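You operate a simulated robot arm through the tools that you are given. There is no shell and no other tool. Be economical: measure what you need, move in short steps, check, and stop when the job is done.

The job below is to be done with a simulated two-armed robot. You get a single attempt, and the scene is never put back.

TASK
Shut the dust flap. Take the purple beaker and leave it on top of the brown spare pulley on the far bay of the belt shelf. Close the shelf drawer. Take the filter on the back of the far deck and put it away on the middle shelf of the oil bench. Take the speed card on the back of the far deck and put it away on the top of the blue stand. Fetch the blue flat tag from the low shelf of the door locker and stand it on the bench top. Shut the bench cupboard door. Put the purple clip from the top of the sample table on the top of the jug table and the orange clip on the wall top by the chutes. Any order will do. Set down upright: purple beaker, filter, speed card, flat tag.

Only the result counts: the job must be done as asked and must still hold three seconds after the hand-in. Knocking over, shifting, dropping, spilling or breaking anything else fails it.

THE ROBOT
Two 7-joint arms with two-finger grippers on one trunk, on a base that drives. Base frame: it is fixed to the floor where the robot stands at the start and does not move with it; the origin is under the middle of the robot, x ahead of it, y to its left, z up. Units: mm, rad, N and s.
The left shoulder is at the start at [60, 179, 1230], the right one opposite. Places, roughly: bench cupboard door [-300, -9000, 400]; bench top (45x25 cm) [-1340, -8960, 860]; clip [-1750, -6250, 750]; dust flap [500, 0, 1300]; filter (5x5x8 cm) [800, -1500, 1100]; flat tag [500, -9750, 500]; middle shelf of the oil bench [1600, -5700, 400]; purple beaker (6x6x7 cm) [1100, -1300, 800]; shelf drawer [1200, -1400, 700]; spare pulley (10x10x7 cm) [3500, -400, 1100]; speed card [750, -1750, 1000]; top of the blue stand [2000, -2300, 500]; top of the jug table [-500, -7100, 800]; wall top by the chutes [-900, -3100, 700]. Payload 1.96 kg a hand.
Tool frame (each hand has its own): the origin (TCP) lies between the finger pads and is the grasp point; the fingertips stand 20 mm ahead of it; z points along the fingers, y is the line along which they close. Largest opening 72 mm; the body of the gripper starts 38 mm behind the TCP.
Orientation is told as [roll, pitch, yaw] about the base's x, y, z axes, in that order, counted from this pose: with the fingers straight down and closing along the base's y, the tool's x points along the base's -x, its y along +y and its z along -z.

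THE INTERFACE
- The arms move only by the tool jog_arm. It takes "left_increments", "right_increments" or both (then of equal length, played together; a hand with none holds still); each is a list of rows, each an object (a shift or turn left out is 0, a gripper value left out holds the last) with "jaw": the finger opening in mm, from 0 to 72; "xyz": the shift along the tool's x, y, z in mm, a list of three; "delta_rot": the turn, a rotation vector about the tool's x, y, z in rad, a list of three. In form: [{"jaw": jaw, "xyz": [tx, ty, tz], "delta_rot": [wx, wy, wz]}, ...]. A call has 1 to 10 rows; each row is the pose to reach, as a shift and turn from the pose commanded when the call began, along the tool's axes at that moment. Each row takes 0.2 s and may step no farther than 50 mm and 0.15 rad from the row before; otherwise, or with a gripper value out of range, the whole call is refused. A pose out of reach is approached as far as the arm can. The call stops where the force on the tool passes 40 N (or 10 N more than at its start, if that is more) or the arm is blocked; 0.2 s more then pass. The fingers move at their own pace (about 153 mm/s each) and stop on an object; they squeeze with about 38 N. The grip force told is the motor's: it shows also when the fingers shut on nothing. Time passes only in rows, and 0.2 s behind the last, so rows that repeat a pose let the fingers close. It gives the time, the measured TCP pose, the force on the tool (base axes), the opening and the grip force at its end, in the units of the frame above (readings bear some noise), with the torque about the TCP (base axes, N m) and any sound that the robot's microphone picked up.
- Cameras (640 x 400 px; columns grow to the right, rows downward): "scene" is now at [25.3, -12.1, 1790.9]; the picture's right is [-0.14, -0.99, 0.00], its down [-0.66, 0.09, -0.75] and it looks along [0.74, -0.10, -0.66] (base axes); focal length 271 px, centre (320, 200). "left" rides on the left gripper at [71, -19, -82] in its tool frame; the picture's right is [0.26, 0.97, 0.00], its down [-0.67, 0.18, -0.72] and it looks along [-0.69, 0.19, 0.70] (tool axes); focal length 280 px, centre (320, 200). "right" rides on the right gripper at [71, 19, -82] in its tool frame; the picture's right is [-0.26, 0.96, 0.00], its down [-0.67, -0.18, -0.71] and it looks along [-0.69, -0.19, 0.70] (tool axes); focal length 280 px, centre (320, 200). There is no depth. A picture from a camera that has moved, and an enlarged one, comes with that camera's place and axes in the base frame and with its lens.
- capture(camera): a new picture of that camera. It takes no simulated time.
- lift_body(by): slides the trunk up (or, below 0, down) by that many mm; the arms and the scene camera ride with it, the base frame stays. It gives what a move gives, with no picture.
- steer(legs): drives the robot by 1 to 6 legs, each [ahead, left, turn to the left] in mm, mm and rad, along the robot's own axes; the way and the turn of a leg run together, so that a leg with both is an arc; at most 1500 mm and 3.142 rad a leg. The arms and the cameras ride along, it lands a little off, and it stops where it bumps. It gives what a move gives.
- aim_head(pan, tilt): turns the head with the scene camera to pan (to the left, within 1.501 rad either way) and tilt (down, from -0.506 to 1.204), counted from straight ahead of the robot. It gives what a move gives.
- inspect(camera, box): a new picture of the part [left, top, right, bottom] of that camera's present view, enlarged. It takes no simulated time.
- close_job(): hands the job in; it is judged then, once.

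Go step by step. Nothing tells you exact positions but the pictures and the camera data: compare them with the known pose of the tool, close in by small moves and look again before you grip or let go. The budget is 217 turns and 220 pictures, counting those below and the enlarged ones. Unless the task says otherwise, let go and move clear before handing in.

The tools are called after "Request:" as a command line: name --argument value ..., lists and objects as JSON in quotes. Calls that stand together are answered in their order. jog_arm: Moves the arms, as the interface text tells. Its arguments: {"type":"object","properties":{"left_increments":{"type":"array","items":{"type":"object","properties":{"jaw":{"type":"number"},"xyz":{"type":"array","items":{"type":"number"}},"delta_rot":{"type":"array","items":{"type":"number"}}}}},"right_increments":{"type":"array","items":{"type":"object","properties":{"jaw":{"type":"number"},"xyz":{"type":"array","items":{"type":"number"}},"delta_rot":{"type":"array","items":{"type":"number"}}}}}},"required":[]} The other tools are called the same way: lift_body (by) slides the trunk up or down; steer (legs) drives the base; aim_head (pan, tilt) turns the head that bears the scene camera; capture (camera) takes a picture; inspect (camera, box) takes an enlarged picture of a part of a camera's view; close_job () hands the job in.

At the start:

```text
t: 0.0
left_position: [447.2, 141.7, 999.5]
left_orientation: [0.0, 0.001, -0.001]
left_contact_force: [-1.2, 0.6, -0.9]
left_wrist_torque: [0.01, 0.04, -0.03]
left_width: 72.1
left_grip_force: 0.0
right_position: [382.6, -185.1, 1504.6]
right_orientation: [0.0, 0.0, 0.0]
right_contact_force: [0.1, 0.9, 0.2]
right_wrist_torque: [0.0, -0.01, 0.02]
right_width: 72.0
right_grip_force: 0.0
trunk travel left (down, up): [-875.0, 115.0]
robot x, y, heading: [3.4, -3.1, 0.0]
head pan, tilt: [-0.136, 0.726]
```

scene: 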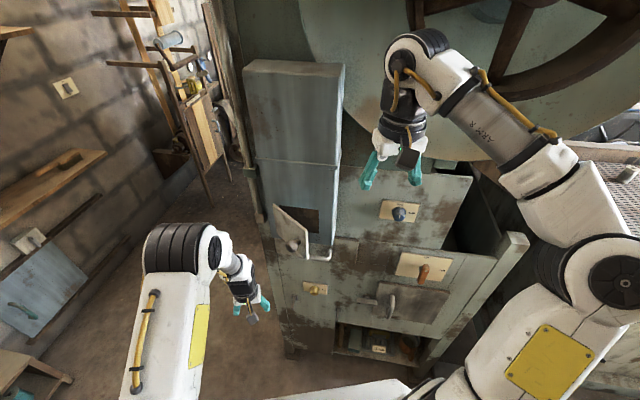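
right: 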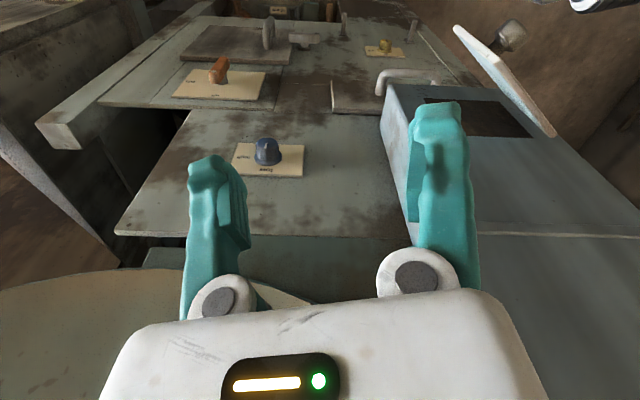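
left: 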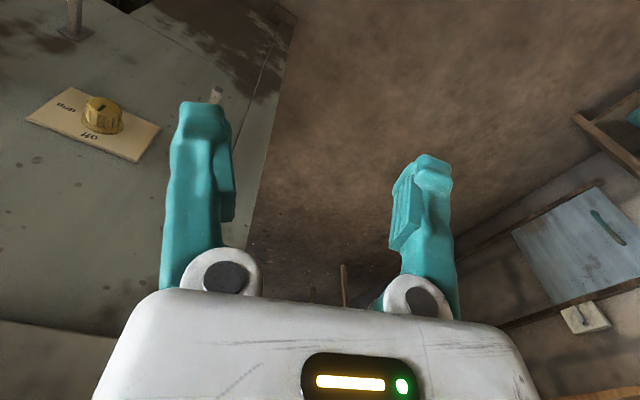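

I see a machine front ahead with a small open flap near pixel (295,228). I'll look closer at it before moving.

Request:
inspect --camera "scene" --box '[220, 40, 460, 300]'

Request:
capture --camera "scene"

```text
1.54 times, centred on (340, 170) of scene
camera zoom: at [25.3, -12.1, 1790.9], right [-0.14, -0.99, 0.0], down [-0.66, 0.09, -0.75], along [0.74, -0.1, -0.66], focal length 417 px, centre (289, 246)
```

zoom: 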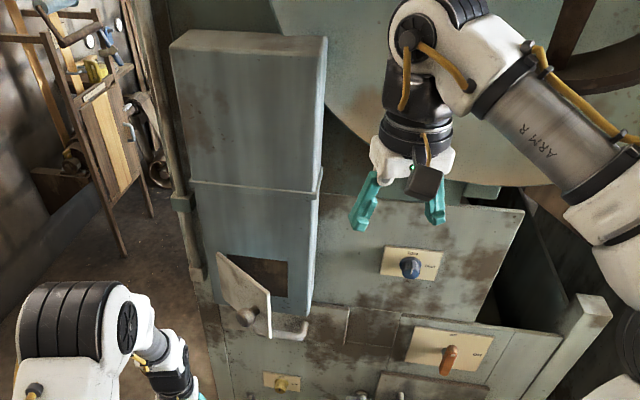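

```text
215 pictures are left
camera scene: at [25.3, -12.1, 1790.9], right [-0.14, -0.99, 0.0], down [-0.66, 0.09, -0.75], along [0.74, -0.1, -0.66], focal length 271 px, centre (320, 200)
```

scene: 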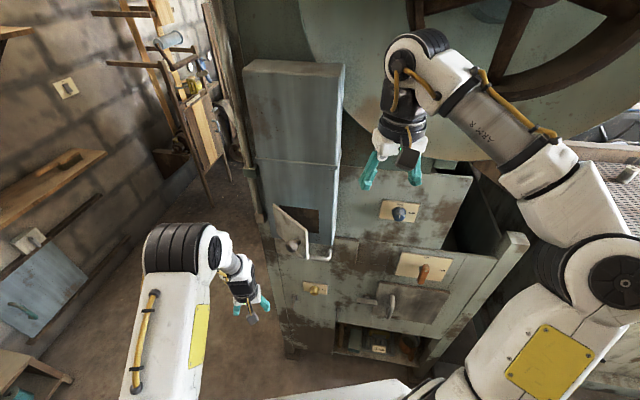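

I'll zoom in on the flap in the right camera for a second ray.

Request:
inspect --camera "right" --box '[360, 0, 640, 175]'

Request:
inspect --camera "scene" --box '[250, 180, 350, 280]'

```text
2.29 times, centred on (500, 88) of right
camera zoom: at [313.7, -166.3, 1585.1], right [0.26, 0.96, 0.0], down [0.67, -0.18, 0.71], along [0.69, -0.19, -0.7], focal length 641 px, centre (-91, 457)
```

zoom: 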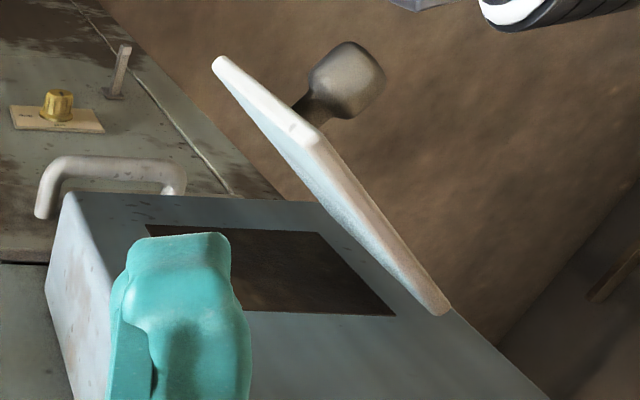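

```text
4.00 times, centred on (300, 230) of scene
camera zoom: at [25.3, -12.1, 1790.9], right [-0.14, -0.99, 0.0], down [-0.66, 0.09, -0.75], along [0.74, -0.1, -0.66], focal length 1084 px, centre (400, 80)
```

zoom: 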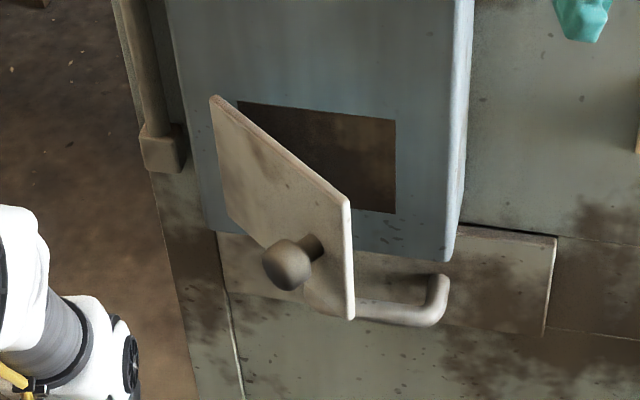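

Triangulated: the flap hinge is about (550,39), the free edge about (445,-38), z 1215–1322, standing about 54° open. I'll raise the left hand with fingers closed on the flap's outer side and pull the right hand away.

Request:
jog_arm --left_increments '[{"jaw": 0, "xyz": [30, 0, -35]}, {"xyz": [45, 0, -80]}, {"xyz": [45, 0, -125]}, {"xyz": [45, 0, -170]}, {"xyz": [45, 0, -215]}, {"xyz": [45, 0, -260]}, {"xyz": [45, 0, -300]}, {"xyz": [45, -30, -310]}, {"xyz": [45, -70, -310]}]' --right_increments '[{"xyz": [0, -40, 0]}, {"xyz": [0, -80, 0]}, {"xyz": [0, -120, 0]}, {"xyz": [0, -120, 0]}, {"xyz": [0, -120, 0]}, {"xyz": [0, -120, 0]}, {"xyz": [0, -120, 0]}, {"xyz": [0, -120, 0]}, {"xyz": [0, -120, 0]}]'

Request:
capture --camera "scene"

```text
t: 2.0
left_position: [391.6, 70.7, 1257.1]
left_orientation: [-0.004, -0.011, 0.001]
left_contact_force: [-0.3, 0.1, 0.2]
left_wrist_torque: [0.04, 0.02, 0.0]
left_width: 0.0
left_grip_force: 29.9
left hand out of reach, approached as far as the arm can: row 6, 7, 8, 9
right_position: [382.4, -306.8, 1506.8]
right_orientation: [0.003, 0.001, 0.0]
right_contact_force: [-0.5, 0.3, -0.6]
right_wrist_torque: [0.01, -0.03, 0.02]
right_width: 71.9
right_grip_force: 0.1
trunk travel left (down, up): [-875.0, 115.0]
robot x, y, heading: [2.6, -2.1, 0.002]
head pan, tilt: [-0.136, 0.726]
```

```text
212 pictures are left
camera scene: at [25.3, -14.3, 1790.9], right [-0.14, -0.99, 0.0], down [-0.66, 0.09, -0.75], along [0.74, -0.1, -0.66], focal length 271 px, centre (320, 200)
```

scene: 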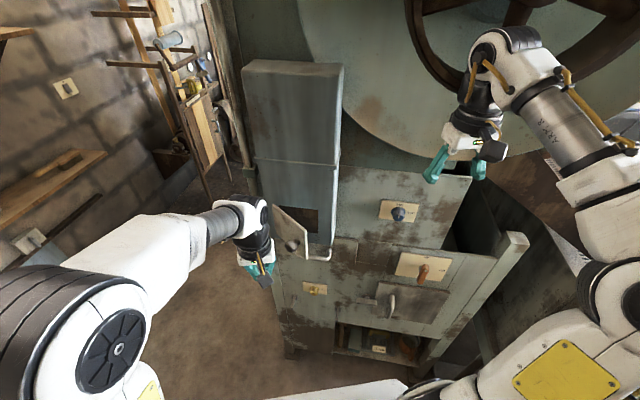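

The left arm topped out at z 1257; I'll raise the trunk slightly to get above the knob.

Request:
lift_body --by 60

Request:
inspect --camera "scene" --box '[200, 160, 360, 300]'

```text
t: 3.0
left_position: [392.9, 73.4, 1317.7]
left_orientation: [-0.004, -0.009, 0.001]
left_contact_force: [-0.1, -0.4, 0.0]
left_wrist_torque: [0.0, 0.03, 0.01]
left_width: 0.0
left_grip_force: 30.0
right_position: [383.1, -303.8, 1565.2]
right_orientation: [0.0, 0.0, 0.0]
right_contact_force: [0.2, -0.1, 0.1]
right_wrist_torque: [-0.01, -0.01, -0.02]
right_width: 72.5
right_grip_force: 0.0
trunk travel left (down, up): [-935.0, 55.0]
robot x, y, heading: [1.2, 0.1, -0.004]
head pan, tilt: [-0.136, 0.726]
```

```text
2.86 times, centred on (280, 230) of scene
camera zoom: at [25.4, -12.0, 1850.9], right [-0.14, -0.99, 0.0], down [-0.66, 0.09, -0.75], along [0.74, -0.1, -0.66], focal length 775 px, centre (434, 114)
```

zoom: 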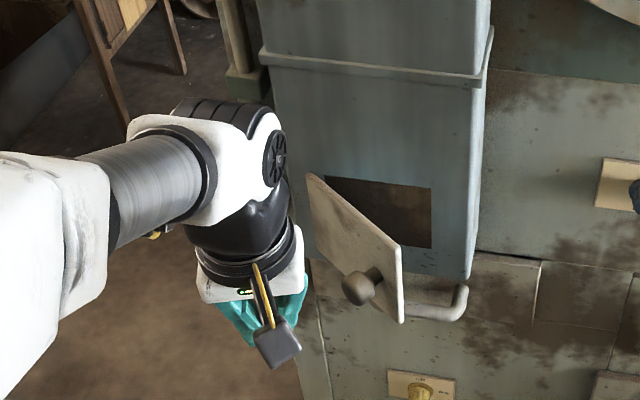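

I'll move beside the flap first, checking what the commanded pose is.

Request:
jog_arm --left_increments '[{"xyz": [-15, -25, 8]}, {"xyz": [-30, -45, 8]}, {"xyz": [-40, -60, 8]}]'

Request:
inspect --camera "scene" --box '[200, 160, 360, 300]'

```text
t: 3.8
left_position: [416.1, 35.6, 1306.0]
left_orientation: [-0.006, -0.015, 0.001]
left_contact_force: [0.5, 0.0, 0.4]
left_wrist_torque: [-0.02, -0.01, 0.01]
left_width: 0.2
left_grip_force: 29.7
left hand out of reach, approached as far as the arm can: row 2, 3
right_position: [381.7, -303.8, 1566.4]
right_orientation: [-0.002, 0.002, -0.002]
right_contact_force: [-0.2, -0.3, -0.4]
right_wrist_torque: [-0.03, 0.03, -0.02]
right_width: 72.0
right_grip_force: 0.1
trunk travel left (down, up): [-935.0, 55.0]
robot x, y, heading: [0.9, 3.8, 0.004]
head pan, tilt: [-0.136, 0.726]
```

```text
2.86 times, centred on (280, 230) of scene
camera zoom: at [23.8, -11.1, 1850.9], right [-0.14, -0.99, 0.0], down [-0.66, 0.09, -0.75], along [0.74, -0.1, -0.66], focal length 775 px, centre (434, 114)
```

zoom: 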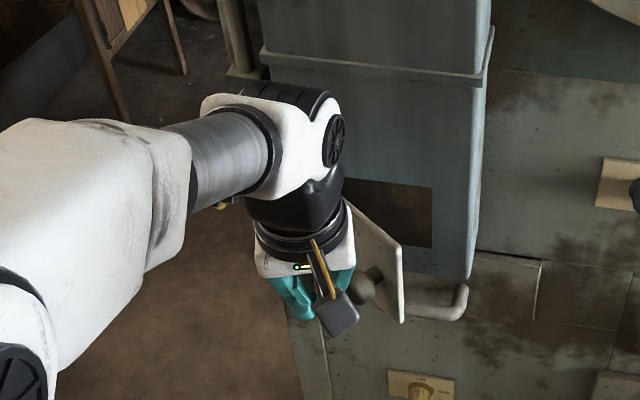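

It is at its reach limit; I'll raise the trunk 50 mm more and lower the arm correspondingly.

Request:
lift_body --by 50

Request:
jog_arm --left_increments '[{"xyz": [0, 0, 40]}, {"xyz": [-10, -20, 50]}, {"xyz": [-25, -35, 50]}, {"xyz": [-38, -50, 50]}]'

Request:
inspect --camera "scene" --box '[200, 160, 360, 300]'

```text
t: 4.7
left_position: [417.6, 34.1, 1356.6]
left_orientation: [-0.005, -0.015, -0.001]
left_contact_force: [0.2, -0.4, -0.5]
left_wrist_torque: [-0.02, 0.01, 0.01]
left_width: 0.3
left_grip_force: 29.6
right_position: [383.9, -305.2, 1616.6]
right_orientation: [0.001, 0.002, -0.001]
right_contact_force: [1.7, -0.4, 0.3]
right_wrist_torque: [0.0, 0.03, 0.03]
right_width: 71.9
right_grip_force: 0.1
trunk travel left (down, up): [-985.0, 5.0]
robot x, y, heading: [-3.6, -0.1, 0.002]
head pan, tilt: [-0.136, 0.726]
```

```text
t: 5.7
left_position: [456.0, -14.8, 1307.3]
left_orientation: [-0.004, -0.015, 0.0]
left_contact_force: [-0.7, -0.6, 0.6]
left_wrist_torque: [0.0, -0.01, 0.02]
left_width: 0.0
left_grip_force: 29.3
right_position: [383.3, -305.1, 1616.1]
right_orientation: [0.001, 0.004, 0.001]
right_contact_force: [1.1, 0.6, 0.4]
right_wrist_torque: [0.01, -0.03, -0.04]
right_width: 71.9
right_grip_force: 0.1
trunk travel left (down, up): [-985.0, 5.0]
robot x, y, heading: [-0.6, 2.3, -0.002]
head pan, tilt: [-0.136, 0.726]
```

```text
2.86 times, centred on (280, 230) of scene
camera zoom: at [25.5, -12.2, 1900.9], right [-0.14, -0.99, 0.0], down [-0.66, 0.09, -0.75], along [0.74, -0.1, -0.66], focal length 775 px, centre (434, 114)
```

zoom: 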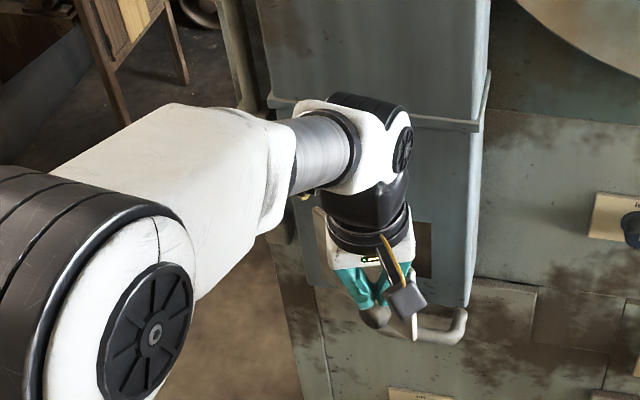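

Fingers are beside the flap. I'll tilt them forward so the gripper body clears the duct, while beginning the push.

Request:
jog_arm --left_increments '[{"xyz": [8, 2, 0], "delta_rot": [0, -0.15, 0]}, {"xyz": [10, 2, 0], "delta_rot": [0, -0.3, 0]}, {"xyz": [12, 2, 0], "delta_rot": [0, -0.45, 0]}, {"xyz": [12, 2, 0], "delta_rot": [0, -0.6, 0]}, {"xyz": [12, 2, 0], "delta_rot": [0, -0.75, 0]}, {"xyz": [0, -15, 0], "delta_rot": [0, -0.8, 0]}, {"xyz": [-15, -30, 0], "delta_rot": [0, -0.8, 0]}, {"xyz": [-30, -40, 0], "delta_rot": [0, -0.8, 0]}, {"xyz": [-45, -48, 0], "delta_rot": [0, -0.8, 0]}, {"xyz": [-60, -52, 0], "delta_rot": [0, -0.8, 0]}]'

Request:
inspect --camera "scene" --box '[200, 160, 360, 300]'

```text
t: 7.9
left_position: [494.8, -61.0, 1307.3]
left_orientation: [0.005, -0.807, -0.001]
left_contact_force: [-32.3, 12.3, 11.6]
left_wrist_torque: [-0.45, 0.01, -0.08]
left_width: 0.0
left_grip_force: 30.2
right_position: [370.5, -300.8, 1620.7]
right_orientation: [-0.002, -0.007, 0.0]
right_contact_force: [-0.5, -0.2, 0.3]
right_wrist_torque: [0.02, -0.02, 0.02]
right_width: 72.3
right_grip_force: 0.1
trunk travel left (down, up): [-985.0, 5.0]
robot x, y, heading: [-2.5, -2.4, 0.005]
head pan, tilt: [-0.136, 0.726]
stopped in row 10 (left hand): the force on the tool passed its limit at 50 N (the readings are from after the stop); the commanded pose is now the measured one
```

```text
2.86 times, centred on (280, 230) of scene
camera zoom: at [10.5, -7.8, 1901.5], right [-0.13, -0.99, 0.0], down [-0.65, 0.09, -0.75], along [0.75, -0.1, -0.66], focal length 775 px, centre (434, 114)
```

zoom: 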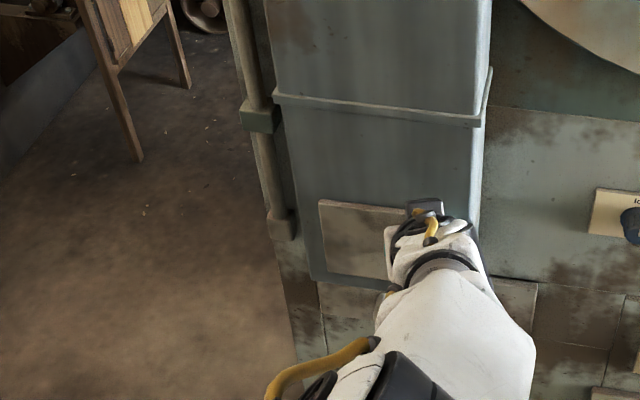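

The flap looks shut or nearly so. I'll back off and look.

Request:
jog_arm --left_increments '[{"xyz": [30, 0, -30]}, {"xyz": [60, 10, -60]}, {"xyz": [90, 30, -90]}, {"xyz": [110, 70, -110]}, {"xyz": [120, 115, -120]}]'

Request:
inspect --camera "scene" --box '[200, 160, 360, 300]'

Request:
capture --camera "scene"

```text
t: 8.9
left_position: [394.1, 73.4, 1302.5]
left_orientation: [0.013, -0.812, 0.218]
left_contact_force: [0.0, 0.2, 0.8]
left_wrist_torque: [0.0, 0.02, 0.02]
left_width: 0.0
left_grip_force: 30.1
left hand out of reach, approached as far as the arm can: row 5
right_position: [386.2, -302.7, 1613.8]
right_orientation: [-0.001, 0.003, 0.0]
right_contact_force: [0.3, 1.1, 0.2]
right_wrist_torque: [-0.02, 0.05, 0.01]
right_width: 72.0
right_grip_force: 0.1
trunk travel left (down, up): [-985.0, 5.0]
robot x, y, heading: [-2.9, 1.4, 0.001]
head pan, tilt: [-0.136, 0.726]
stopped in row 5 (left hand): the arm was blocked; the commanded pose is now the measured one
```

```text
2.86 times, centred on (280, 230) of scene
camera zoom: at [29.6, -9.7, 1900.8], right [-0.13, -0.99, 0.0], down [-0.66, 0.09, -0.75], along [0.74, -0.1, -0.67], focal length 775 px, centre (434, 114)
```

zoom: 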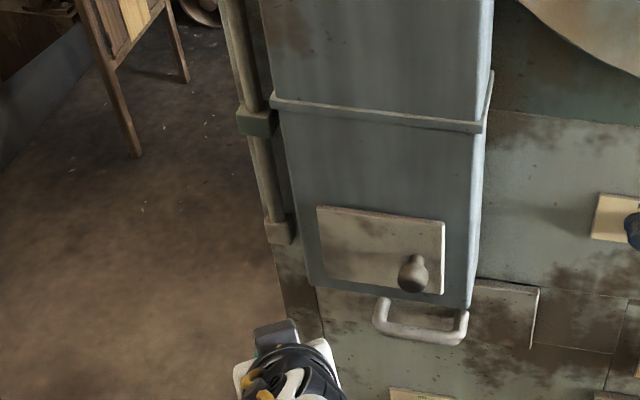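

```text
206 pictures are left
camera scene: at [29.6, -9.7, 1900.8], right [-0.13, -0.99, 0.0], down [-0.66, 0.09, -0.75], along [0.74, -0.1, -0.67], focal length 271 px, centre (320, 200)
```

scene: 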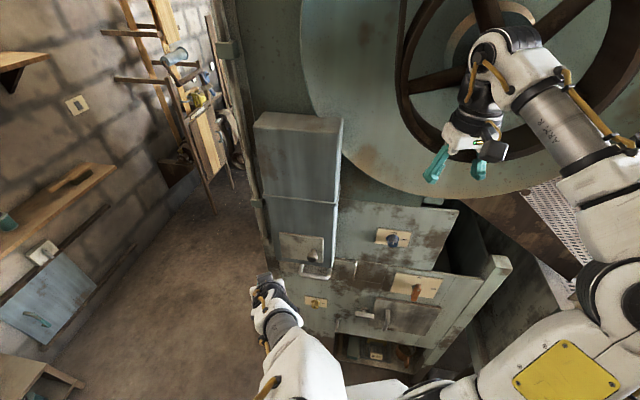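

The flap is shut. Now I look to the right for the far deck, belt shelf and drawer.

Request:
aim_head --pan -0.8 --tilt 0.45

Request:
capture --camera "scene"

Request:
aim_head --pan -1.5 --tilt 0.45

Request:
capture --camera "scene"

```text
t: 10.0
left_position: [389.0, 69.1, 1304.5]
left_orientation: [0.014, -0.815, 0.217]
left_contact_force: [-0.3, -0.5, 0.9]
left_wrist_torque: [0.0, 0.03, -0.01]
left_width: 0.1
left_grip_force: 29.5
right_position: [381.2, -304.4, 1616.0]
right_orientation: [0.0, -0.001, 0.001]
right_contact_force: [-0.8, -0.6, -0.1]
right_wrist_torque: [0.0, 0.01, 0.02]
right_width: 71.9
right_grip_force: 0.0
trunk travel left (down, up): [-985.0, 5.0]
robot x, y, heading: [-4.7, -0.3, 0.001]
head pan, tilt: [-0.799, 0.45]
```

```text
205 pictures are left
camera scene: at [4.9, -66.4, 1925.3], right [-0.72, -0.7, 0.0], down [-0.3, 0.31, -0.9], along [0.63, -0.64, -0.44], focal length 271 px, centre (320, 200)
```

scene: 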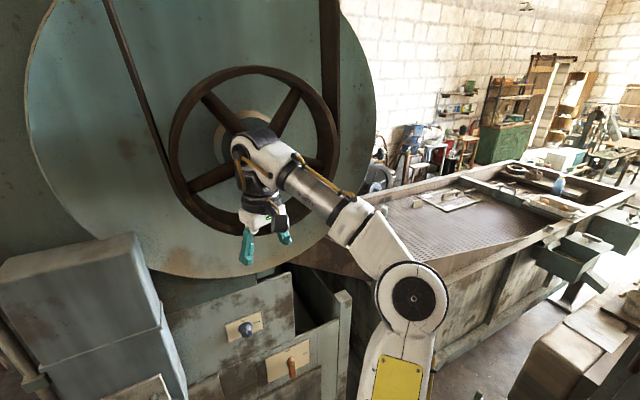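

```text
t: 11.0
left_position: [390.0, 70.3, 1305.6]
left_orientation: [0.014, -0.815, 0.215]
left_contact_force: [-0.6, 0.5, -1.1]
left_wrist_torque: [-0.02, 0.01, -0.01]
left_width: 0.1
left_grip_force: 29.6
right_position: [381.9, -304.8, 1614.6]
right_orientation: [0.0, 0.0, 0.0]
right_contact_force: [-0.1, -0.3, 0.1]
right_wrist_torque: [-0.02, -0.02, 0.0]
right_width: 72.1
right_grip_force: 0.1
trunk travel left (down, up): [-985.0, 5.0]
robot x, y, heading: [-0.9, 0.6, -0.004]
head pan, tilt: [-1.499, 0.45]
```

```text
204 pictures are left
camera scene: at [-52.3, -92.4, 1925.3], right [-1.0, -0.07, 0.0], down [-0.03, 0.43, -0.9], along [0.07, -0.9, -0.44], focal length 271 px, centre (320, 200)
```

scene: 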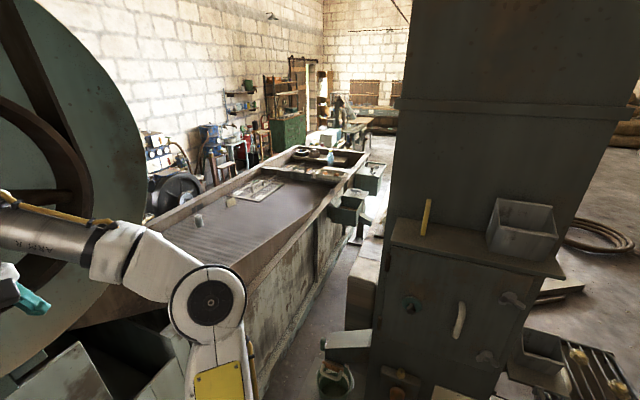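

I see a long deck running to the right and a cabinet with an aisle between. I'll enlarge the deck to identify objects.

Request:
inspect --camera "scene" --box '[140, 80, 400, 240]'

Request:
aim_head --pan -1.1 --tilt 0.3

Request:
inspect --camera "scene" --box '[120, 100, 440, 300]'

```text
2.46 times, centred on (270, 160) of scene
camera zoom: at [-52.3, -92.4, 1925.3], right [-1.0, -0.07, 0.0], down [-0.03, 0.43, -0.9], along [0.07, -0.9, -0.44], focal length 667 px, centre (443, 298)
```

zoom: 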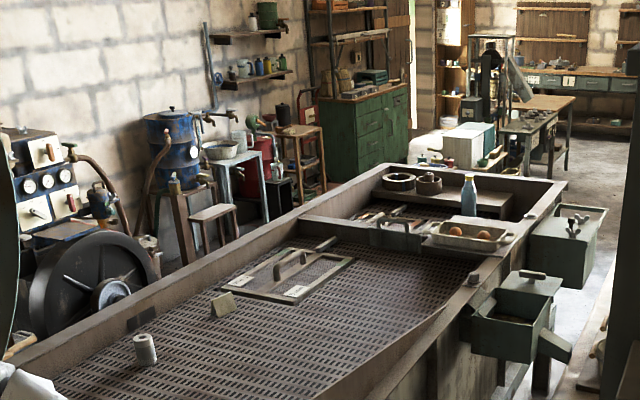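

```text
t: 11.9
left_position: [389.5, 70.7, 1304.1]
left_orientation: [0.014, -0.815, 0.218]
left_contact_force: [0.7, 0.1, -0.4]
left_wrist_torque: [0.02, -0.04, 0.01]
left_width: 0.0
left_grip_force: 29.7
right_position: [382.6, -304.1, 1614.9]
right_orientation: [-0.001, 0.0, 0.0]
right_contact_force: [-0.7, 0.2, -0.2]
right_wrist_torque: [-0.01, 0.02, 0.0]
right_width: 71.9
right_grip_force: 0.0
trunk travel left (down, up): [-985.0, 5.0]
robot x, y, heading: [-0.5, -2.1, 0.002]
head pan, tilt: [-1.1, 0.3]
```

```text
2.00 times, centred on (280, 200) of scene
camera zoom: at [-16.5, -83.8, 1939.3], right [-0.89, -0.45, 0.0], down [-0.13, 0.26, -0.96], along [0.43, -0.85, -0.3], focal length 542 px, centre (400, 200)
```

zoom: 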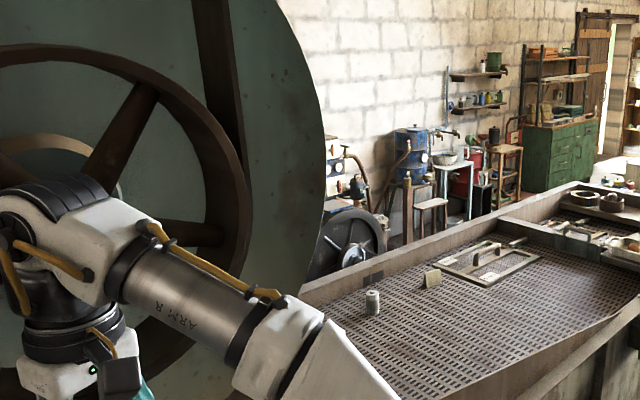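

Filter and speed card are on the grid deck. I need the route to the back; I'll look left past the machine.

Request:
aim_head --pan 0.4 --tilt 0.3

Request:
capture --camera "scene"

Request:
aim_head --pan 1.4 --tilt 0.4

Request:
capture --camera "scene"

```text
t: 13.5
left_position: [390.3, 70.8, 1303.8]
left_orientation: [0.014, -0.815, 0.217]
left_contact_force: [1.1, -0.2, 0.0]
left_wrist_torque: [0.02, 0.0, 0.03]
left_width: 0.2
left_grip_force: 29.8
right_position: [381.3, -303.9, 1615.3]
right_orientation: [0.0, 0.0, -0.001]
right_contact_force: [0.4, 0.7, -0.4]
right_wrist_torque: [0.0, -0.01, 0.01]
right_width: 72.0
right_grip_force: 0.0
trunk travel left (down, up): [-985.0, 5.0]
robot x, y, heading: [-0.2, 2.8, 0.002]
head pan, tilt: [0.4, 0.3]
```

```text
201 pictures are left
camera scene: at [27.3, 35.6, 1939.3], right [0.39, -0.92, 0.0], down [-0.27, -0.11, -0.96], along [0.88, 0.37, -0.3], focal length 271 px, centre (320, 200)
```

scene: 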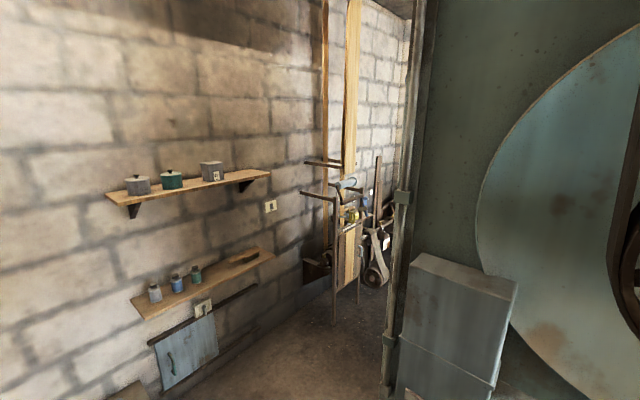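

```text
t: 14.8
left_position: [389.9, 69.9, 1304.1]
left_orientation: [0.014, -0.815, 0.215]
left_contact_force: [0.2, -0.1, -0.1]
left_wrist_torque: [0.0, -0.01, -0.01]
left_width: 0.0
left_grip_force: 29.7
right_position: [382.5, -305.4, 1616.8]
right_orientation: [0.001, 0.001, 0.001]
right_contact_force: [0.2, -0.1, 0.1]
right_wrist_torque: [0.01, -0.02, -0.02]
right_width: 71.7
right_grip_force: 0.1
trunk travel left (down, up): [-985.0, 5.0]
robot x, y, heading: [-0.4, -1.8, -0.001]
head pan, tilt: [1.4, 0.4]
```

```text
200 pictures are left
camera scene: at [-42.9, 90.6, 1930.0], right [0.99, -0.17, 0.0], down [-0.07, -0.38, -0.92], along [0.16, 0.91, -0.39], focal length 271 px, centre (320, 200)
```

scene: 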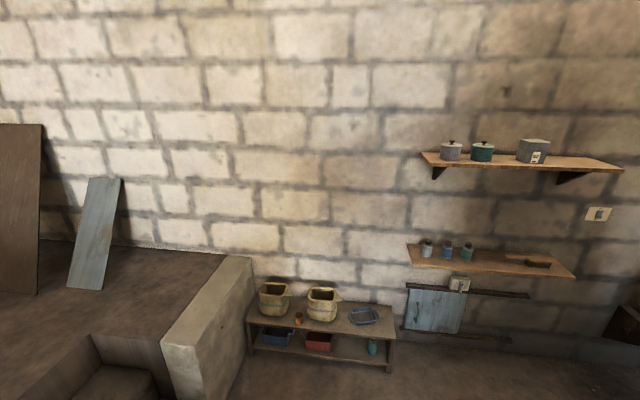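

There is a passage on the left of the machine. I'll drive to its mouth and look down it.

Request:
steer --legs '[[-100, 0, 0], [0, 650, 0]]'

Request:
aim_head --pan 0.0 --tilt 0.35

Request:
capture --camera "scene"

```text
t: 19.1
left_position: [288.5, 719.8, 1304.7]
left_orientation: [0.015, -0.814, 0.217]
left_contact_force: [0.1, -0.1, -0.2]
left_wrist_torque: [0.01, 0.0, -0.01]
left_width: 0.0
left_grip_force: 30.1
right_position: [283.0, 343.3, 1616.3]
right_orientation: [0.001, 0.002, 0.003]
right_contact_force: [0.0, 0.1, 0.6]
right_wrist_torque: [0.02, -0.03, 0.0]
right_width: 72.0
right_grip_force: 0.0
trunk travel left (down, up): [-985.0, 5.0]
robot x, y, heading: [-104.8, 646.8, 0.002]
head pan, tilt: [1.4, 0.4]
```

```text
t: 20.7
left_position: [289.7, 718.9, 1305.3]
left_orientation: [0.014, -0.815, 0.218]
left_contact_force: [-0.1, 0.1, 0.1]
left_wrist_torque: [0.0, 0.04, -0.01]
left_width: 0.2
left_grip_force: 29.5
right_position: [280.7, 345.0, 1615.8]
right_orientation: [0.001, -0.001, 0.001]
right_contact_force: [0.5, 0.5, 0.8]
right_wrist_torque: [0.01, -0.02, -0.01]
right_width: 71.8
right_grip_force: 0.0
trunk travel left (down, up): [-985.0, 5.0]
robot x, y, heading: [-99.9, 650.7, -0.002]
head pan, tilt: [0.0, 0.351]
```

```text
199 pictures are left
camera scene: at [-66.4, 648.5, 1934.6], right [0.0, -1.0, 0.0], down [-0.34, 0.0, -0.94], along [0.94, 0.0, -0.34], focal length 271 px, centre (320, 200)
```

scene: 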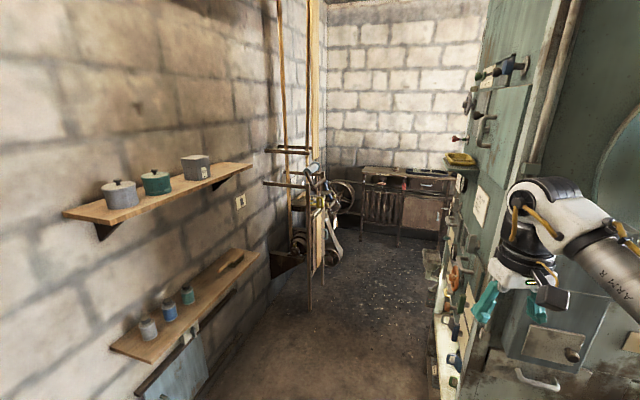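

The passage is open up to a shelf at the far end. I'll zoom in there to find the spare pulley.

Request:
inspect --camera "scene" --box '[250, 120, 490, 290]'

Request:
steer --legs '[[1100, -150, 0]]'

Request:
capture --camera "scene"

```text
2.35 times, centred on (370, 205) of scene
camera zoom: at [-66.4, 648.5, 1934.6], right [0.0, -1.0, 0.0], down [-0.34, 0.0, -0.94], along [0.94, 0.0, -0.34], focal length 638 px, centre (202, 188)
```

zoom: 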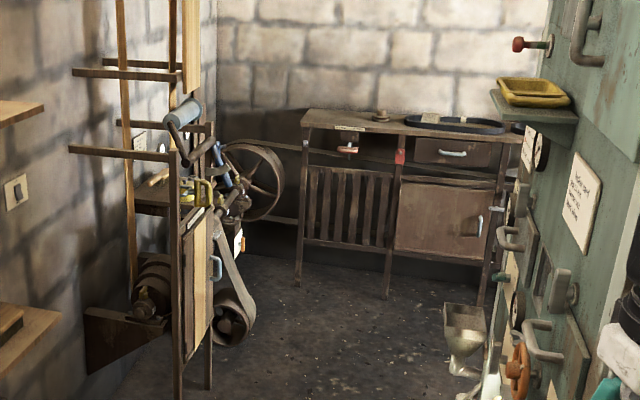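

```text
t: 26.3
left_position: [1395.0, 564.8, 1305.2]
left_orientation: [0.014, -0.816, 0.209]
left_contact_force: [0.1, 0.1, 0.1]
left_wrist_torque: [-0.01, -0.02, 0.02]
left_width: 0.0
left_grip_force: 29.5
right_position: [1382.2, 189.6, 1616.4]
right_orientation: [-0.001, 0.0, -0.011]
right_contact_force: [0.5, -0.2, -0.3]
right_wrist_torque: [0.01, -0.03, 0.01]
right_width: 71.9
right_grip_force: 0.0
trunk travel left (down, up): [-985.0, 5.0]
robot x, y, heading: [1005.1, 497.6, -0.004]
head pan, tilt: [0.0, 0.351]
stopped in leg 1: the robot was blocked; the commanded pose is now the measured one
```

```text
197 pictures are left
camera scene: at [1038.5, 497.7, 1934.6], right [-0.01, -1.0, 0.0], down [-0.34, 0.0, -0.94], along [0.94, -0.01, -0.34], focal length 271 px, centre (320, 200)
```

scene: 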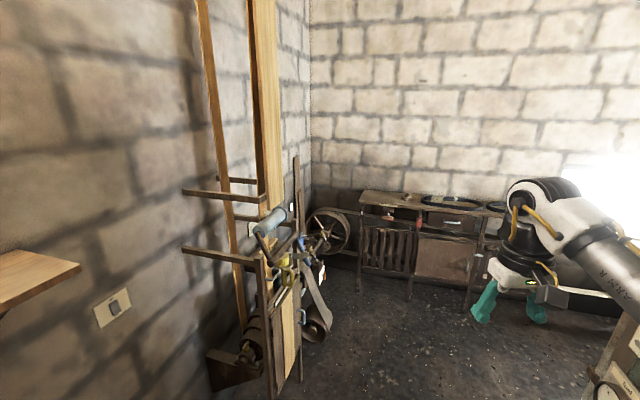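

I'm in the passage. I'll look to the right to see the machine's side and behind.

Request:
aim_head --pan -0.7 --tilt 0.5

Request:
capture --camera "scene"

Request:
aim_head --pan -1.4 --tilt 0.8

Request:
capture --camera "scene"

```text
t: 27.4
left_position: [1394.9, 564.4, 1305.1]
left_orientation: [0.013, -0.815, 0.21]
left_contact_force: [-0.2, 0.0, 0.5]
left_wrist_torque: [0.04, -0.01, -0.01]
left_width: 0.0
left_grip_force: 29.5
right_position: [1384.0, 188.8, 1616.2]
right_orientation: [-0.001, 0.0, -0.01]
right_contact_force: [-0.6, 0.2, 0.8]
right_wrist_torque: [-0.01, -0.03, 0.01]
right_width: 72.0
right_grip_force: 0.1
trunk travel left (down, up): [-985.0, 5.0]
robot x, y, heading: [1002.2, 500.0, -0.011]
head pan, tilt: [-0.7, 0.499]
```

```text
196 pictures are left
camera scene: at [1014.5, 439.3, 1921.0], right [-0.65, -0.76, 0.0], down [-0.36, 0.31, -0.88], along [0.67, -0.57, -0.48], focal length 271 px, centre (320, 200)
```

scene: 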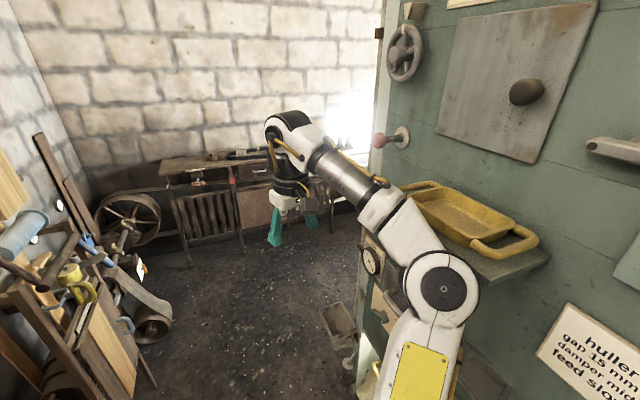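

```text
t: 28.5
left_position: [1394.2, 563.7, 1305.6]
left_orientation: [0.013, -0.815, 0.211]
left_contact_force: [0.2, 0.7, -0.2]
left_wrist_torque: [0.01, -0.01, 0.02]
left_width: 0.1
left_grip_force: 29.1
right_position: [1383.1, 190.1, 1616.0]
right_orientation: [0.001, -0.002, -0.011]
right_contact_force: [-1.0, 0.2, -0.7]
right_wrist_torque: [-0.02, -0.02, 0.02]
right_width: 71.8
right_grip_force: 0.0
trunk travel left (down, up): [-985.0, 5.0]
robot x, y, heading: [1002.2, 498.5, -0.011]
head pan, tilt: [-1.4, 0.799]
```

```text
195 pictures are left
camera scene: at [958.4, 418.9, 1895.0], right [-0.99, -0.16, 0.0], down [-0.12, 0.71, -0.7], along [0.11, -0.69, -0.72], focal length 271 px, centre (320, 200)
```

scene: 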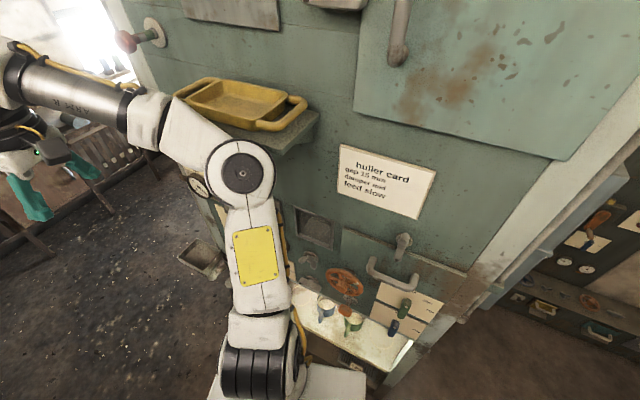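

I'll check what blocked the base by looking down ahead.

Request:
aim_head --pan 0.3 --tilt 1.1

Request:
capture --camera "scene"

Request:
aim_head --pan -0.8 --tilt 1.1

Request:
capture --camera "scene"

```text
t: 30.2
left_position: [1394.7, 565.7, 1304.0]
left_orientation: [0.012, -0.814, 0.209]
left_contact_force: [0.8, -0.6, -0.7]
left_wrist_torque: [0.0, 0.0, 0.03]
left_width: 0.0
left_grip_force: 29.8
right_position: [1383.9, 190.1, 1616.2]
right_orientation: [0.0, 0.002, -0.011]
right_contact_force: [0.0, -0.1, 0.2]
right_wrist_torque: [0.04, -0.02, 0.0]
right_width: 72.1
right_grip_force: 0.0
trunk travel left (down, up): [-985.0, 5.0]
robot x, y, heading: [1002.0, 497.8, -0.012]
head pan, tilt: [0.3, 1.1]
```

```text
194 pictures are left
camera scene: at [1006.0, 516.5, 1873.2], right [0.29, -0.96, 0.0], down [-0.85, -0.25, -0.45], along [0.44, 0.13, -0.89], focal length 271 px, centre (320, 200)
```

scene: 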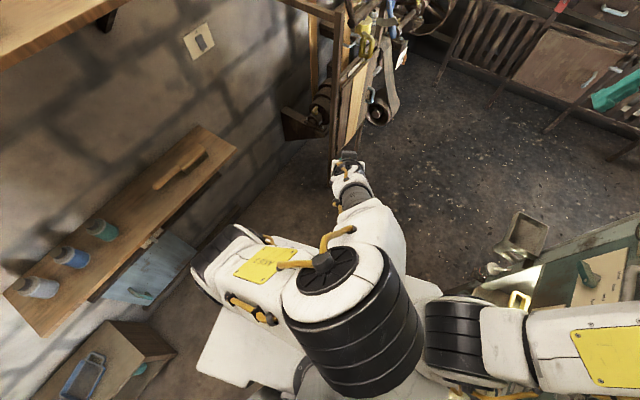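

```text
t: 31.5
left_position: [1395.4, 564.0, 1304.9]
left_orientation: [0.013, -0.814, 0.21]
left_contact_force: [0.1, -0.1, 0.2]
left_wrist_torque: [0.01, 0.01, -0.03]
left_width: 0.0
left_grip_force: 30.3
right_position: [1385.1, 189.4, 1616.0]
right_orientation: [0.0, 0.0, -0.009]
right_contact_force: [0.3, 0.1, 0.0]
right_wrist_torque: [0.0, -0.05, -0.02]
right_width: 71.9
right_grip_force: 0.1
trunk travel left (down, up): [-985.0, 5.0]
robot x, y, heading: [1002.0, 496.8, -0.006]
head pan, tilt: [-0.799, 1.1]
```

```text
193 pictures are left
camera scene: at [989.1, 452.8, 1873.2], right [-0.72, -0.69, 0.0], down [-0.62, 0.64, -0.45], along [0.31, -0.33, -0.89], focal length 271 px, centre (320, 200)
```

scene: 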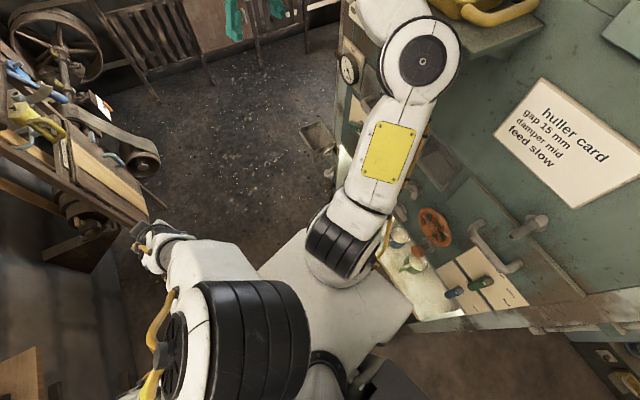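

The room is rotated about -0.31 rad relative to my frame; the base corner merely touched the machine's low cabinet. I'll back off, turn to align with the passage and look.

Request:
steer --legs '[[-60, 80, 0], [0, 0, -0.31]]'

Request:
aim_head --pan -0.2 --tilt 0.6

Request:
capture --camera "scene"

```text
t: 33.7
left_position: [1338.1, 522.1, 1304.6]
left_orientation: [0.012, -0.816, -0.105]
left_contact_force: [0.1, 0.1, 0.7]
left_wrist_torque: [0.01, -0.03, -0.02]
left_width: 0.0
left_grip_force: 29.6
right_position: [1210.3, 166.6, 1615.6]
right_orientation: [-0.001, 0.0, -0.326]
right_contact_force: [-0.1, -0.3, 0.4]
right_wrist_torque: [0.01, 0.0, 0.0]
right_width: 71.9
right_grip_force: 0.1
trunk travel left (down, up): [-985.0, 5.0]
robot x, y, heading: [947.0, 578.7, -0.324]
head pan, tilt: [-0.799, 1.1]
```

```text
t: 34.7
left_position: [1337.8, 520.0, 1305.0]
left_orientation: [0.014, -0.815, -0.109]
left_contact_force: [0.4, -0.4, 0.9]
left_wrist_torque: [-0.03, 0.02, 0.01]
left_width: 0.1
left_grip_force: 29.5
right_position: [1209.7, 166.9, 1615.8]
right_orientation: [0.003, 0.0, -0.326]
right_contact_force: [-0.5, 0.3, 0.3]
right_wrist_torque: [0.01, -0.02, 0.01]
right_width: 71.9
right_grip_force: 0.1
trunk travel left (down, up): [-985.0, 5.0]
robot x, y, heading: [943.5, 579.3, -0.326]
head pan, tilt: [-0.201, 0.6]
```

```text
192 pictures are left
camera scene: at [966.1, 552.1, 1911.7], right [-0.5, -0.86, 0.0], down [-0.49, 0.28, -0.82], along [0.71, -0.42, -0.57], focal length 271 px, centre (320, 200)
```

scene: 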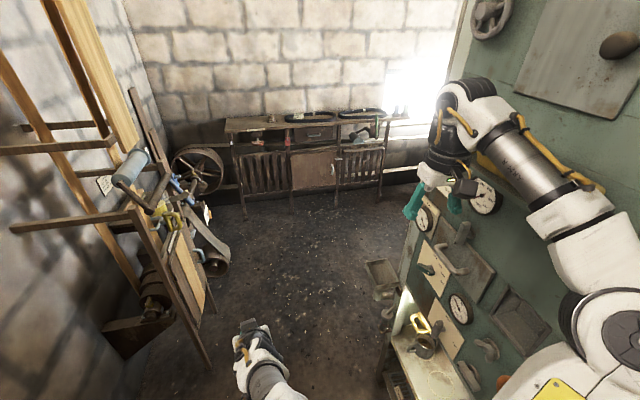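

I'll draw the right hand inward and drive down the passage.

Request:
jog_arm --right_increments '[{"xyz": [20, 45, 0]}, {"xyz": [40, 90, 0]}, {"xyz": [60, 135, 0]}, {"xyz": [60, 160, 0]}]'

Request:
steer --legs '[[900, 0, 0]]'

Request:
aim_head --pan -0.7 --tilt 0.5

Request:
capture --camera "scene"

```text
t: 35.7
left_position: [1338.3, 520.3, 1303.1]
left_orientation: [0.012, -0.812, -0.108]
left_contact_force: [-1.4, -0.1, -0.5]
left_wrist_torque: [0.02, -0.02, -0.01]
left_width: 0.0
left_grip_force: 29.0
right_position: [1204.9, 339.5, 1615.7]
right_orientation: [0.0, 0.003, -0.327]
right_contact_force: [0.3, -0.6, 0.0]
right_wrist_torque: [0.03, 0.03, 0.0]
right_width: 71.7
right_grip_force: 0.1
trunk travel left (down, up): [-985.0, 5.0]
robot x, y, heading: [946.0, 576.5, -0.325]
head pan, tilt: [-0.201, 0.6]
```

```text
t: 40.4
left_position: [2194.5, 234.4, 1305.0]
left_orientation: [0.015, -0.815, -0.103]
left_contact_force: [0.0, -0.1, 0.3]
left_wrist_torque: [0.01, -0.01, 0.04]
left_width: 0.0
left_grip_force: 29.0
right_position: [2061.9, 53.3, 1617.0]
right_orientation: [0.002, -0.001, -0.32]
right_contact_force: [0.3, 0.0, -0.5]
right_wrist_torque: [-0.01, 0.03, -0.03]
right_width: 72.2
right_grip_force: 0.1
trunk travel left (down, up): [-985.0, 5.0]
robot x, y, heading: [1800.7, 293.5, -0.322]
head pan, tilt: [-0.201, 0.6]
```

```text
t: 41.4
left_position: [2196.5, 234.7, 1305.1]
left_orientation: [0.015, -0.817, -0.103]
left_contact_force: [-0.7, 0.2, 0.0]
left_wrist_torque: [-0.01, 0.04, 0.02]
left_width: 0.0
left_grip_force: 29.4
right_position: [2063.8, 52.0, 1616.4]
right_orientation: [0.001, 0.0, -0.32]
right_contact_force: [-0.6, 0.8, 0.1]
right_wrist_torque: [0.01, -0.03, 0.02]
right_width: 72.1
right_grip_force: 0.1
trunk travel left (down, up): [-985.0, 5.0]
robot x, y, heading: [1802.6, 291.9, -0.321]
head pan, tilt: [-0.7, 0.499]
```

```text
191 pictures are left
camera scene: at [1795.4, 231.4, 1920.9], right [-0.85, -0.52, 0.0], down [-0.25, 0.41, -0.88], along [0.46, -0.75, -0.48], focal length 271 px, centre (320, 200)
```

scene: 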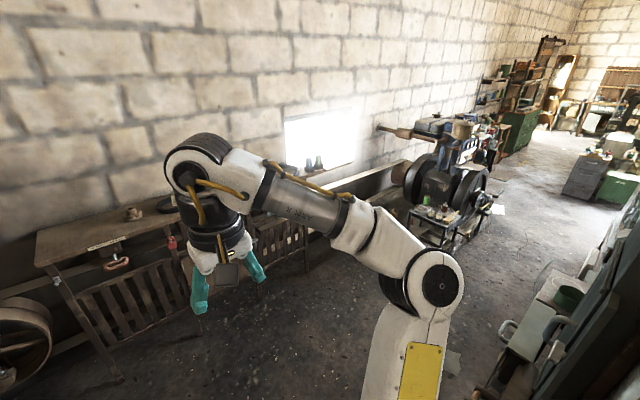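

The corridor behind the machine is open. I'll look right along the machine's rear.

Request:
steer --legs '[[500, 0, 0]]'

Request:
aim_head --pan -1.5 --tilt 0.5

Request:
capture --camera "scene"

```text
t: 44.3
left_position: [2662.1, 79.9, 1306.0]
left_orientation: [0.013, -0.815, -0.102]
left_contact_force: [-0.5, 0.4, -0.6]
left_wrist_torque: [0.0, 0.0, -0.01]
left_width: 0.0
left_grip_force: 29.6
right_position: [2528.8, -99.8, 1616.7]
right_orientation: [0.001, 0.0, -0.319]
right_contact_force: [0.1, -1.0, 0.8]
right_wrist_torque: [0.0, 0.0, 0.01]
right_width: 72.0
right_grip_force: 0.0
trunk travel left (down, up): [-985.0, 5.0]
robot x, y, heading: [2271.0, 134.6, -0.319]
head pan, tilt: [-0.7, 0.499]
```

```text
t: 45.4
left_position: [2662.3, 81.2, 1303.5]
left_orientation: [0.015, -0.815, -0.1]
left_contact_force: [-1.0, -0.6, -0.1]
left_wrist_torque: [0.0, -0.03, -0.02]
left_width: 0.0
left_grip_force: 29.4
right_position: [2530.5, -100.5, 1616.7]
right_orientation: [0.002, 0.0, -0.319]
right_contact_force: [-0.8, -0.8, 0.0]
right_wrist_torque: [0.0, 0.0, 0.02]
right_width: 72.0
right_grip_force: 0.0
trunk travel left (down, up): [-985.0, 5.0]
robot x, y, heading: [2271.9, 136.5, -0.317]
head pan, tilt: [-1.499, 0.499]
```

```text
190 pictures are left
camera scene: at [2191.8, 66.2, 1920.9], right [-0.97, 0.24, 0.0], down [0.12, 0.46, -0.88], along [-0.21, -0.85, -0.48], focal length 271 px, centre (320, 200)
```

scene: 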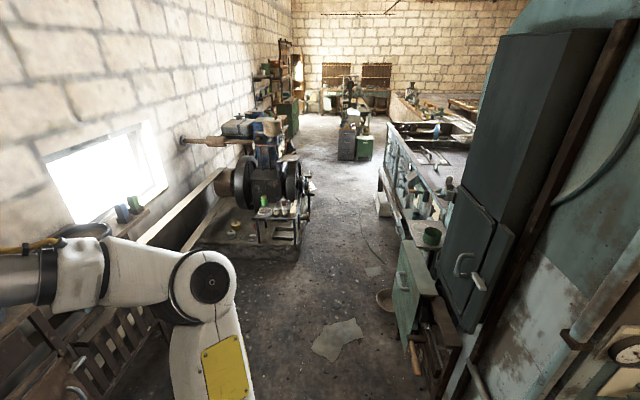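

The aisle behind the deck is visible. I'll enlarge the machine's rear side.

Request:
inspect --camera "scene" --box '[300, 90, 520, 380]'

Request:
inspect --camera "scene" --box '[360, 110, 480, 210]'

```text
1.38 times, centred on (410, 235) of scene
camera zoom: at [2191.8, 66.2, 1920.9], right [-0.97, 0.24, 0.0], down [0.12, 0.46, -0.88], along [-0.21, -0.85, -0.48], focal length 374 px, centre (196, 152)
```

zoom: 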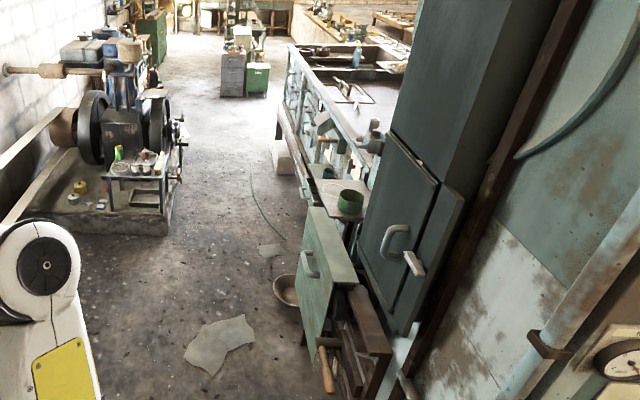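

```text
4.00 times, centred on (420, 160) of scene
camera zoom: at [2191.8, 66.2, 1920.9], right [-0.97, 0.24, 0.0], down [0.12, 0.46, -0.88], along [-0.21, -0.85, -0.48], focal length 1084 px, centre (-80, 360)
```

zoom: 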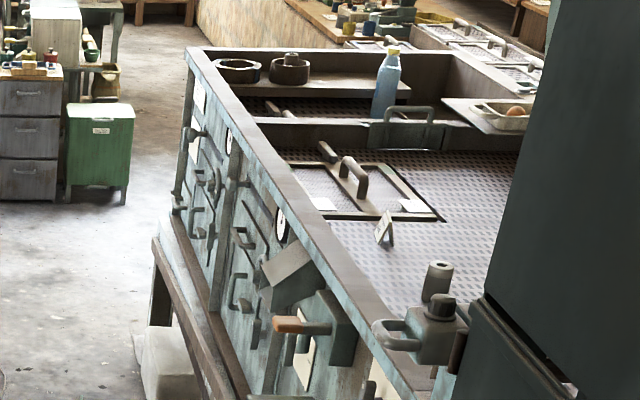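

The open drawer front and a small shelf with vessels are visible; enlarging that spot.

Request:
inspect --camera "scene" --box '[370, 190, 480, 300]'

```text
3.64 times, centred on (425, 245) of scene
camera zoom: at [2191.8, 66.2, 1920.9], right [-0.97, 0.24, 0.0], down [0.12, 0.46, -0.88], along [-0.21, -0.85, -0.48], focal length 986 px, centre (-62, 36)
```

zoom: 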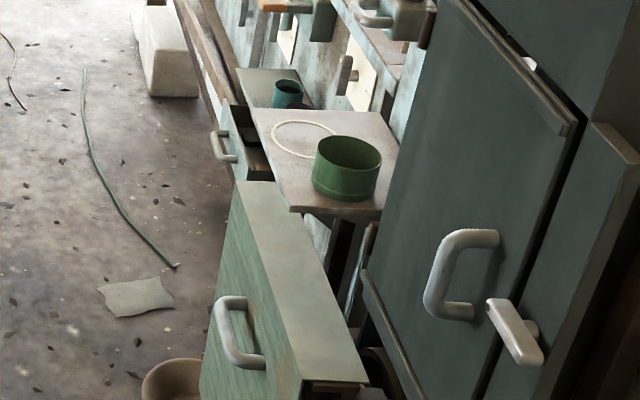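

The small open drawer and beaker are on the rear shelf farther along. I'll strafe right along the aisle, then turn to face the machine's rear.

Request:
steer --legs '[[120, 0, 0], [0, -1450, 0], [0, 0, 3.1]]'

Request:
aim_head --pan 0.0 --tilt 0.6

Request:
capture --camera "scene"

```text
t: 60.7
left_position: [1529.4, -1197.2, 1304.8]
left_orientation: [0.014, -0.815, 2.968]
left_contact_force: [0.3, 0.0, -0.1]
left_wrist_torque: [0.02, 0.0, 0.0]
left_width: 0.2
left_grip_force: 30.1
right_position: [1674.5, -1026.1, 1616.8]
right_orientation: [0.002, 0.0, 2.748]
right_contact_force: [0.5, 1.3, -0.3]
right_wrist_torque: [-0.02, 0.01, 0.03]
right_width: 71.9
right_grip_force: 0.0
trunk travel left (down, up): [-985.0, 5.0]
robot x, y, heading: [1918.0, -1282.2, 2.749]
head pan, tilt: [-1.499, 0.499]
```

```text
t: 62.3
left_position: [1527.3, -1198.1, 1304.4]
left_orientation: [0.012, -0.815, 2.969]
left_contact_force: [-0.2, 1.0, 0.5]
left_wrist_torque: [0.02, 0.01, -0.02]
left_width: 0.0
left_grip_force: 29.4
right_position: [1673.0, -1025.9, 1616.2]
right_orientation: [0.002, 0.0, 2.748]
right_contact_force: [-0.3, -0.2, 0.4]
right_wrist_torque: [0.01, 0.01, 0.03]
right_width: 72.1
right_grip_force: 0.1
trunk travel left (down, up): [-985.0, 5.0]
robot x, y, heading: [1921.1, -1283.4, 2.748]
head pan, tilt: [0.0, 0.6]
```

```text
186 pictures are left
camera scene: at [1892.4, -1271.7, 1911.8], right [0.38, 0.92, 0.0], down [0.52, -0.22, -0.83], along [-0.76, 0.32, -0.56], focal length 271 px, centre (320, 200)
```

scene: 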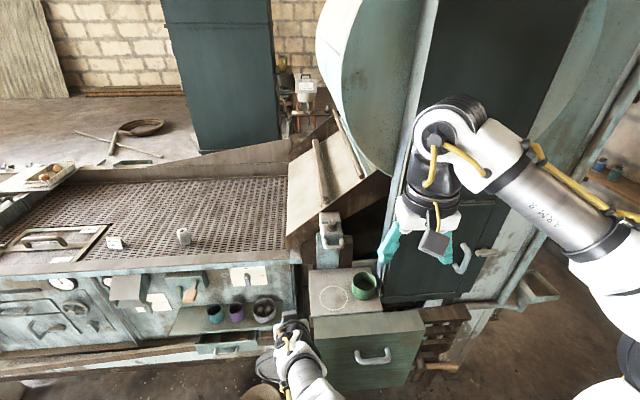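

Filter, card, vessels (purple in middle) and open drawer are all in view. Enlarging.

Request:
inspect --camera "scene" --box '[80, 210, 320, 380]'

```text
2.35 times, centred on (200, 295) of scene
camera zoom: at [1892.4, -1271.7, 1911.8], right [0.38, 0.92, 0.0], down [0.52, -0.22, -0.83], along [-0.76, 0.32, -0.56], focal length 638 px, centre (602, -24)
```

zoom: 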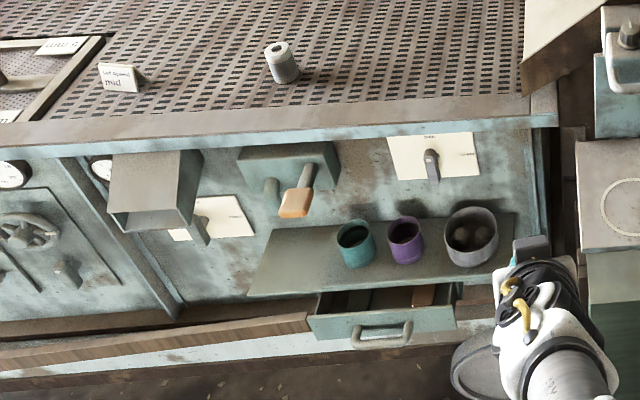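

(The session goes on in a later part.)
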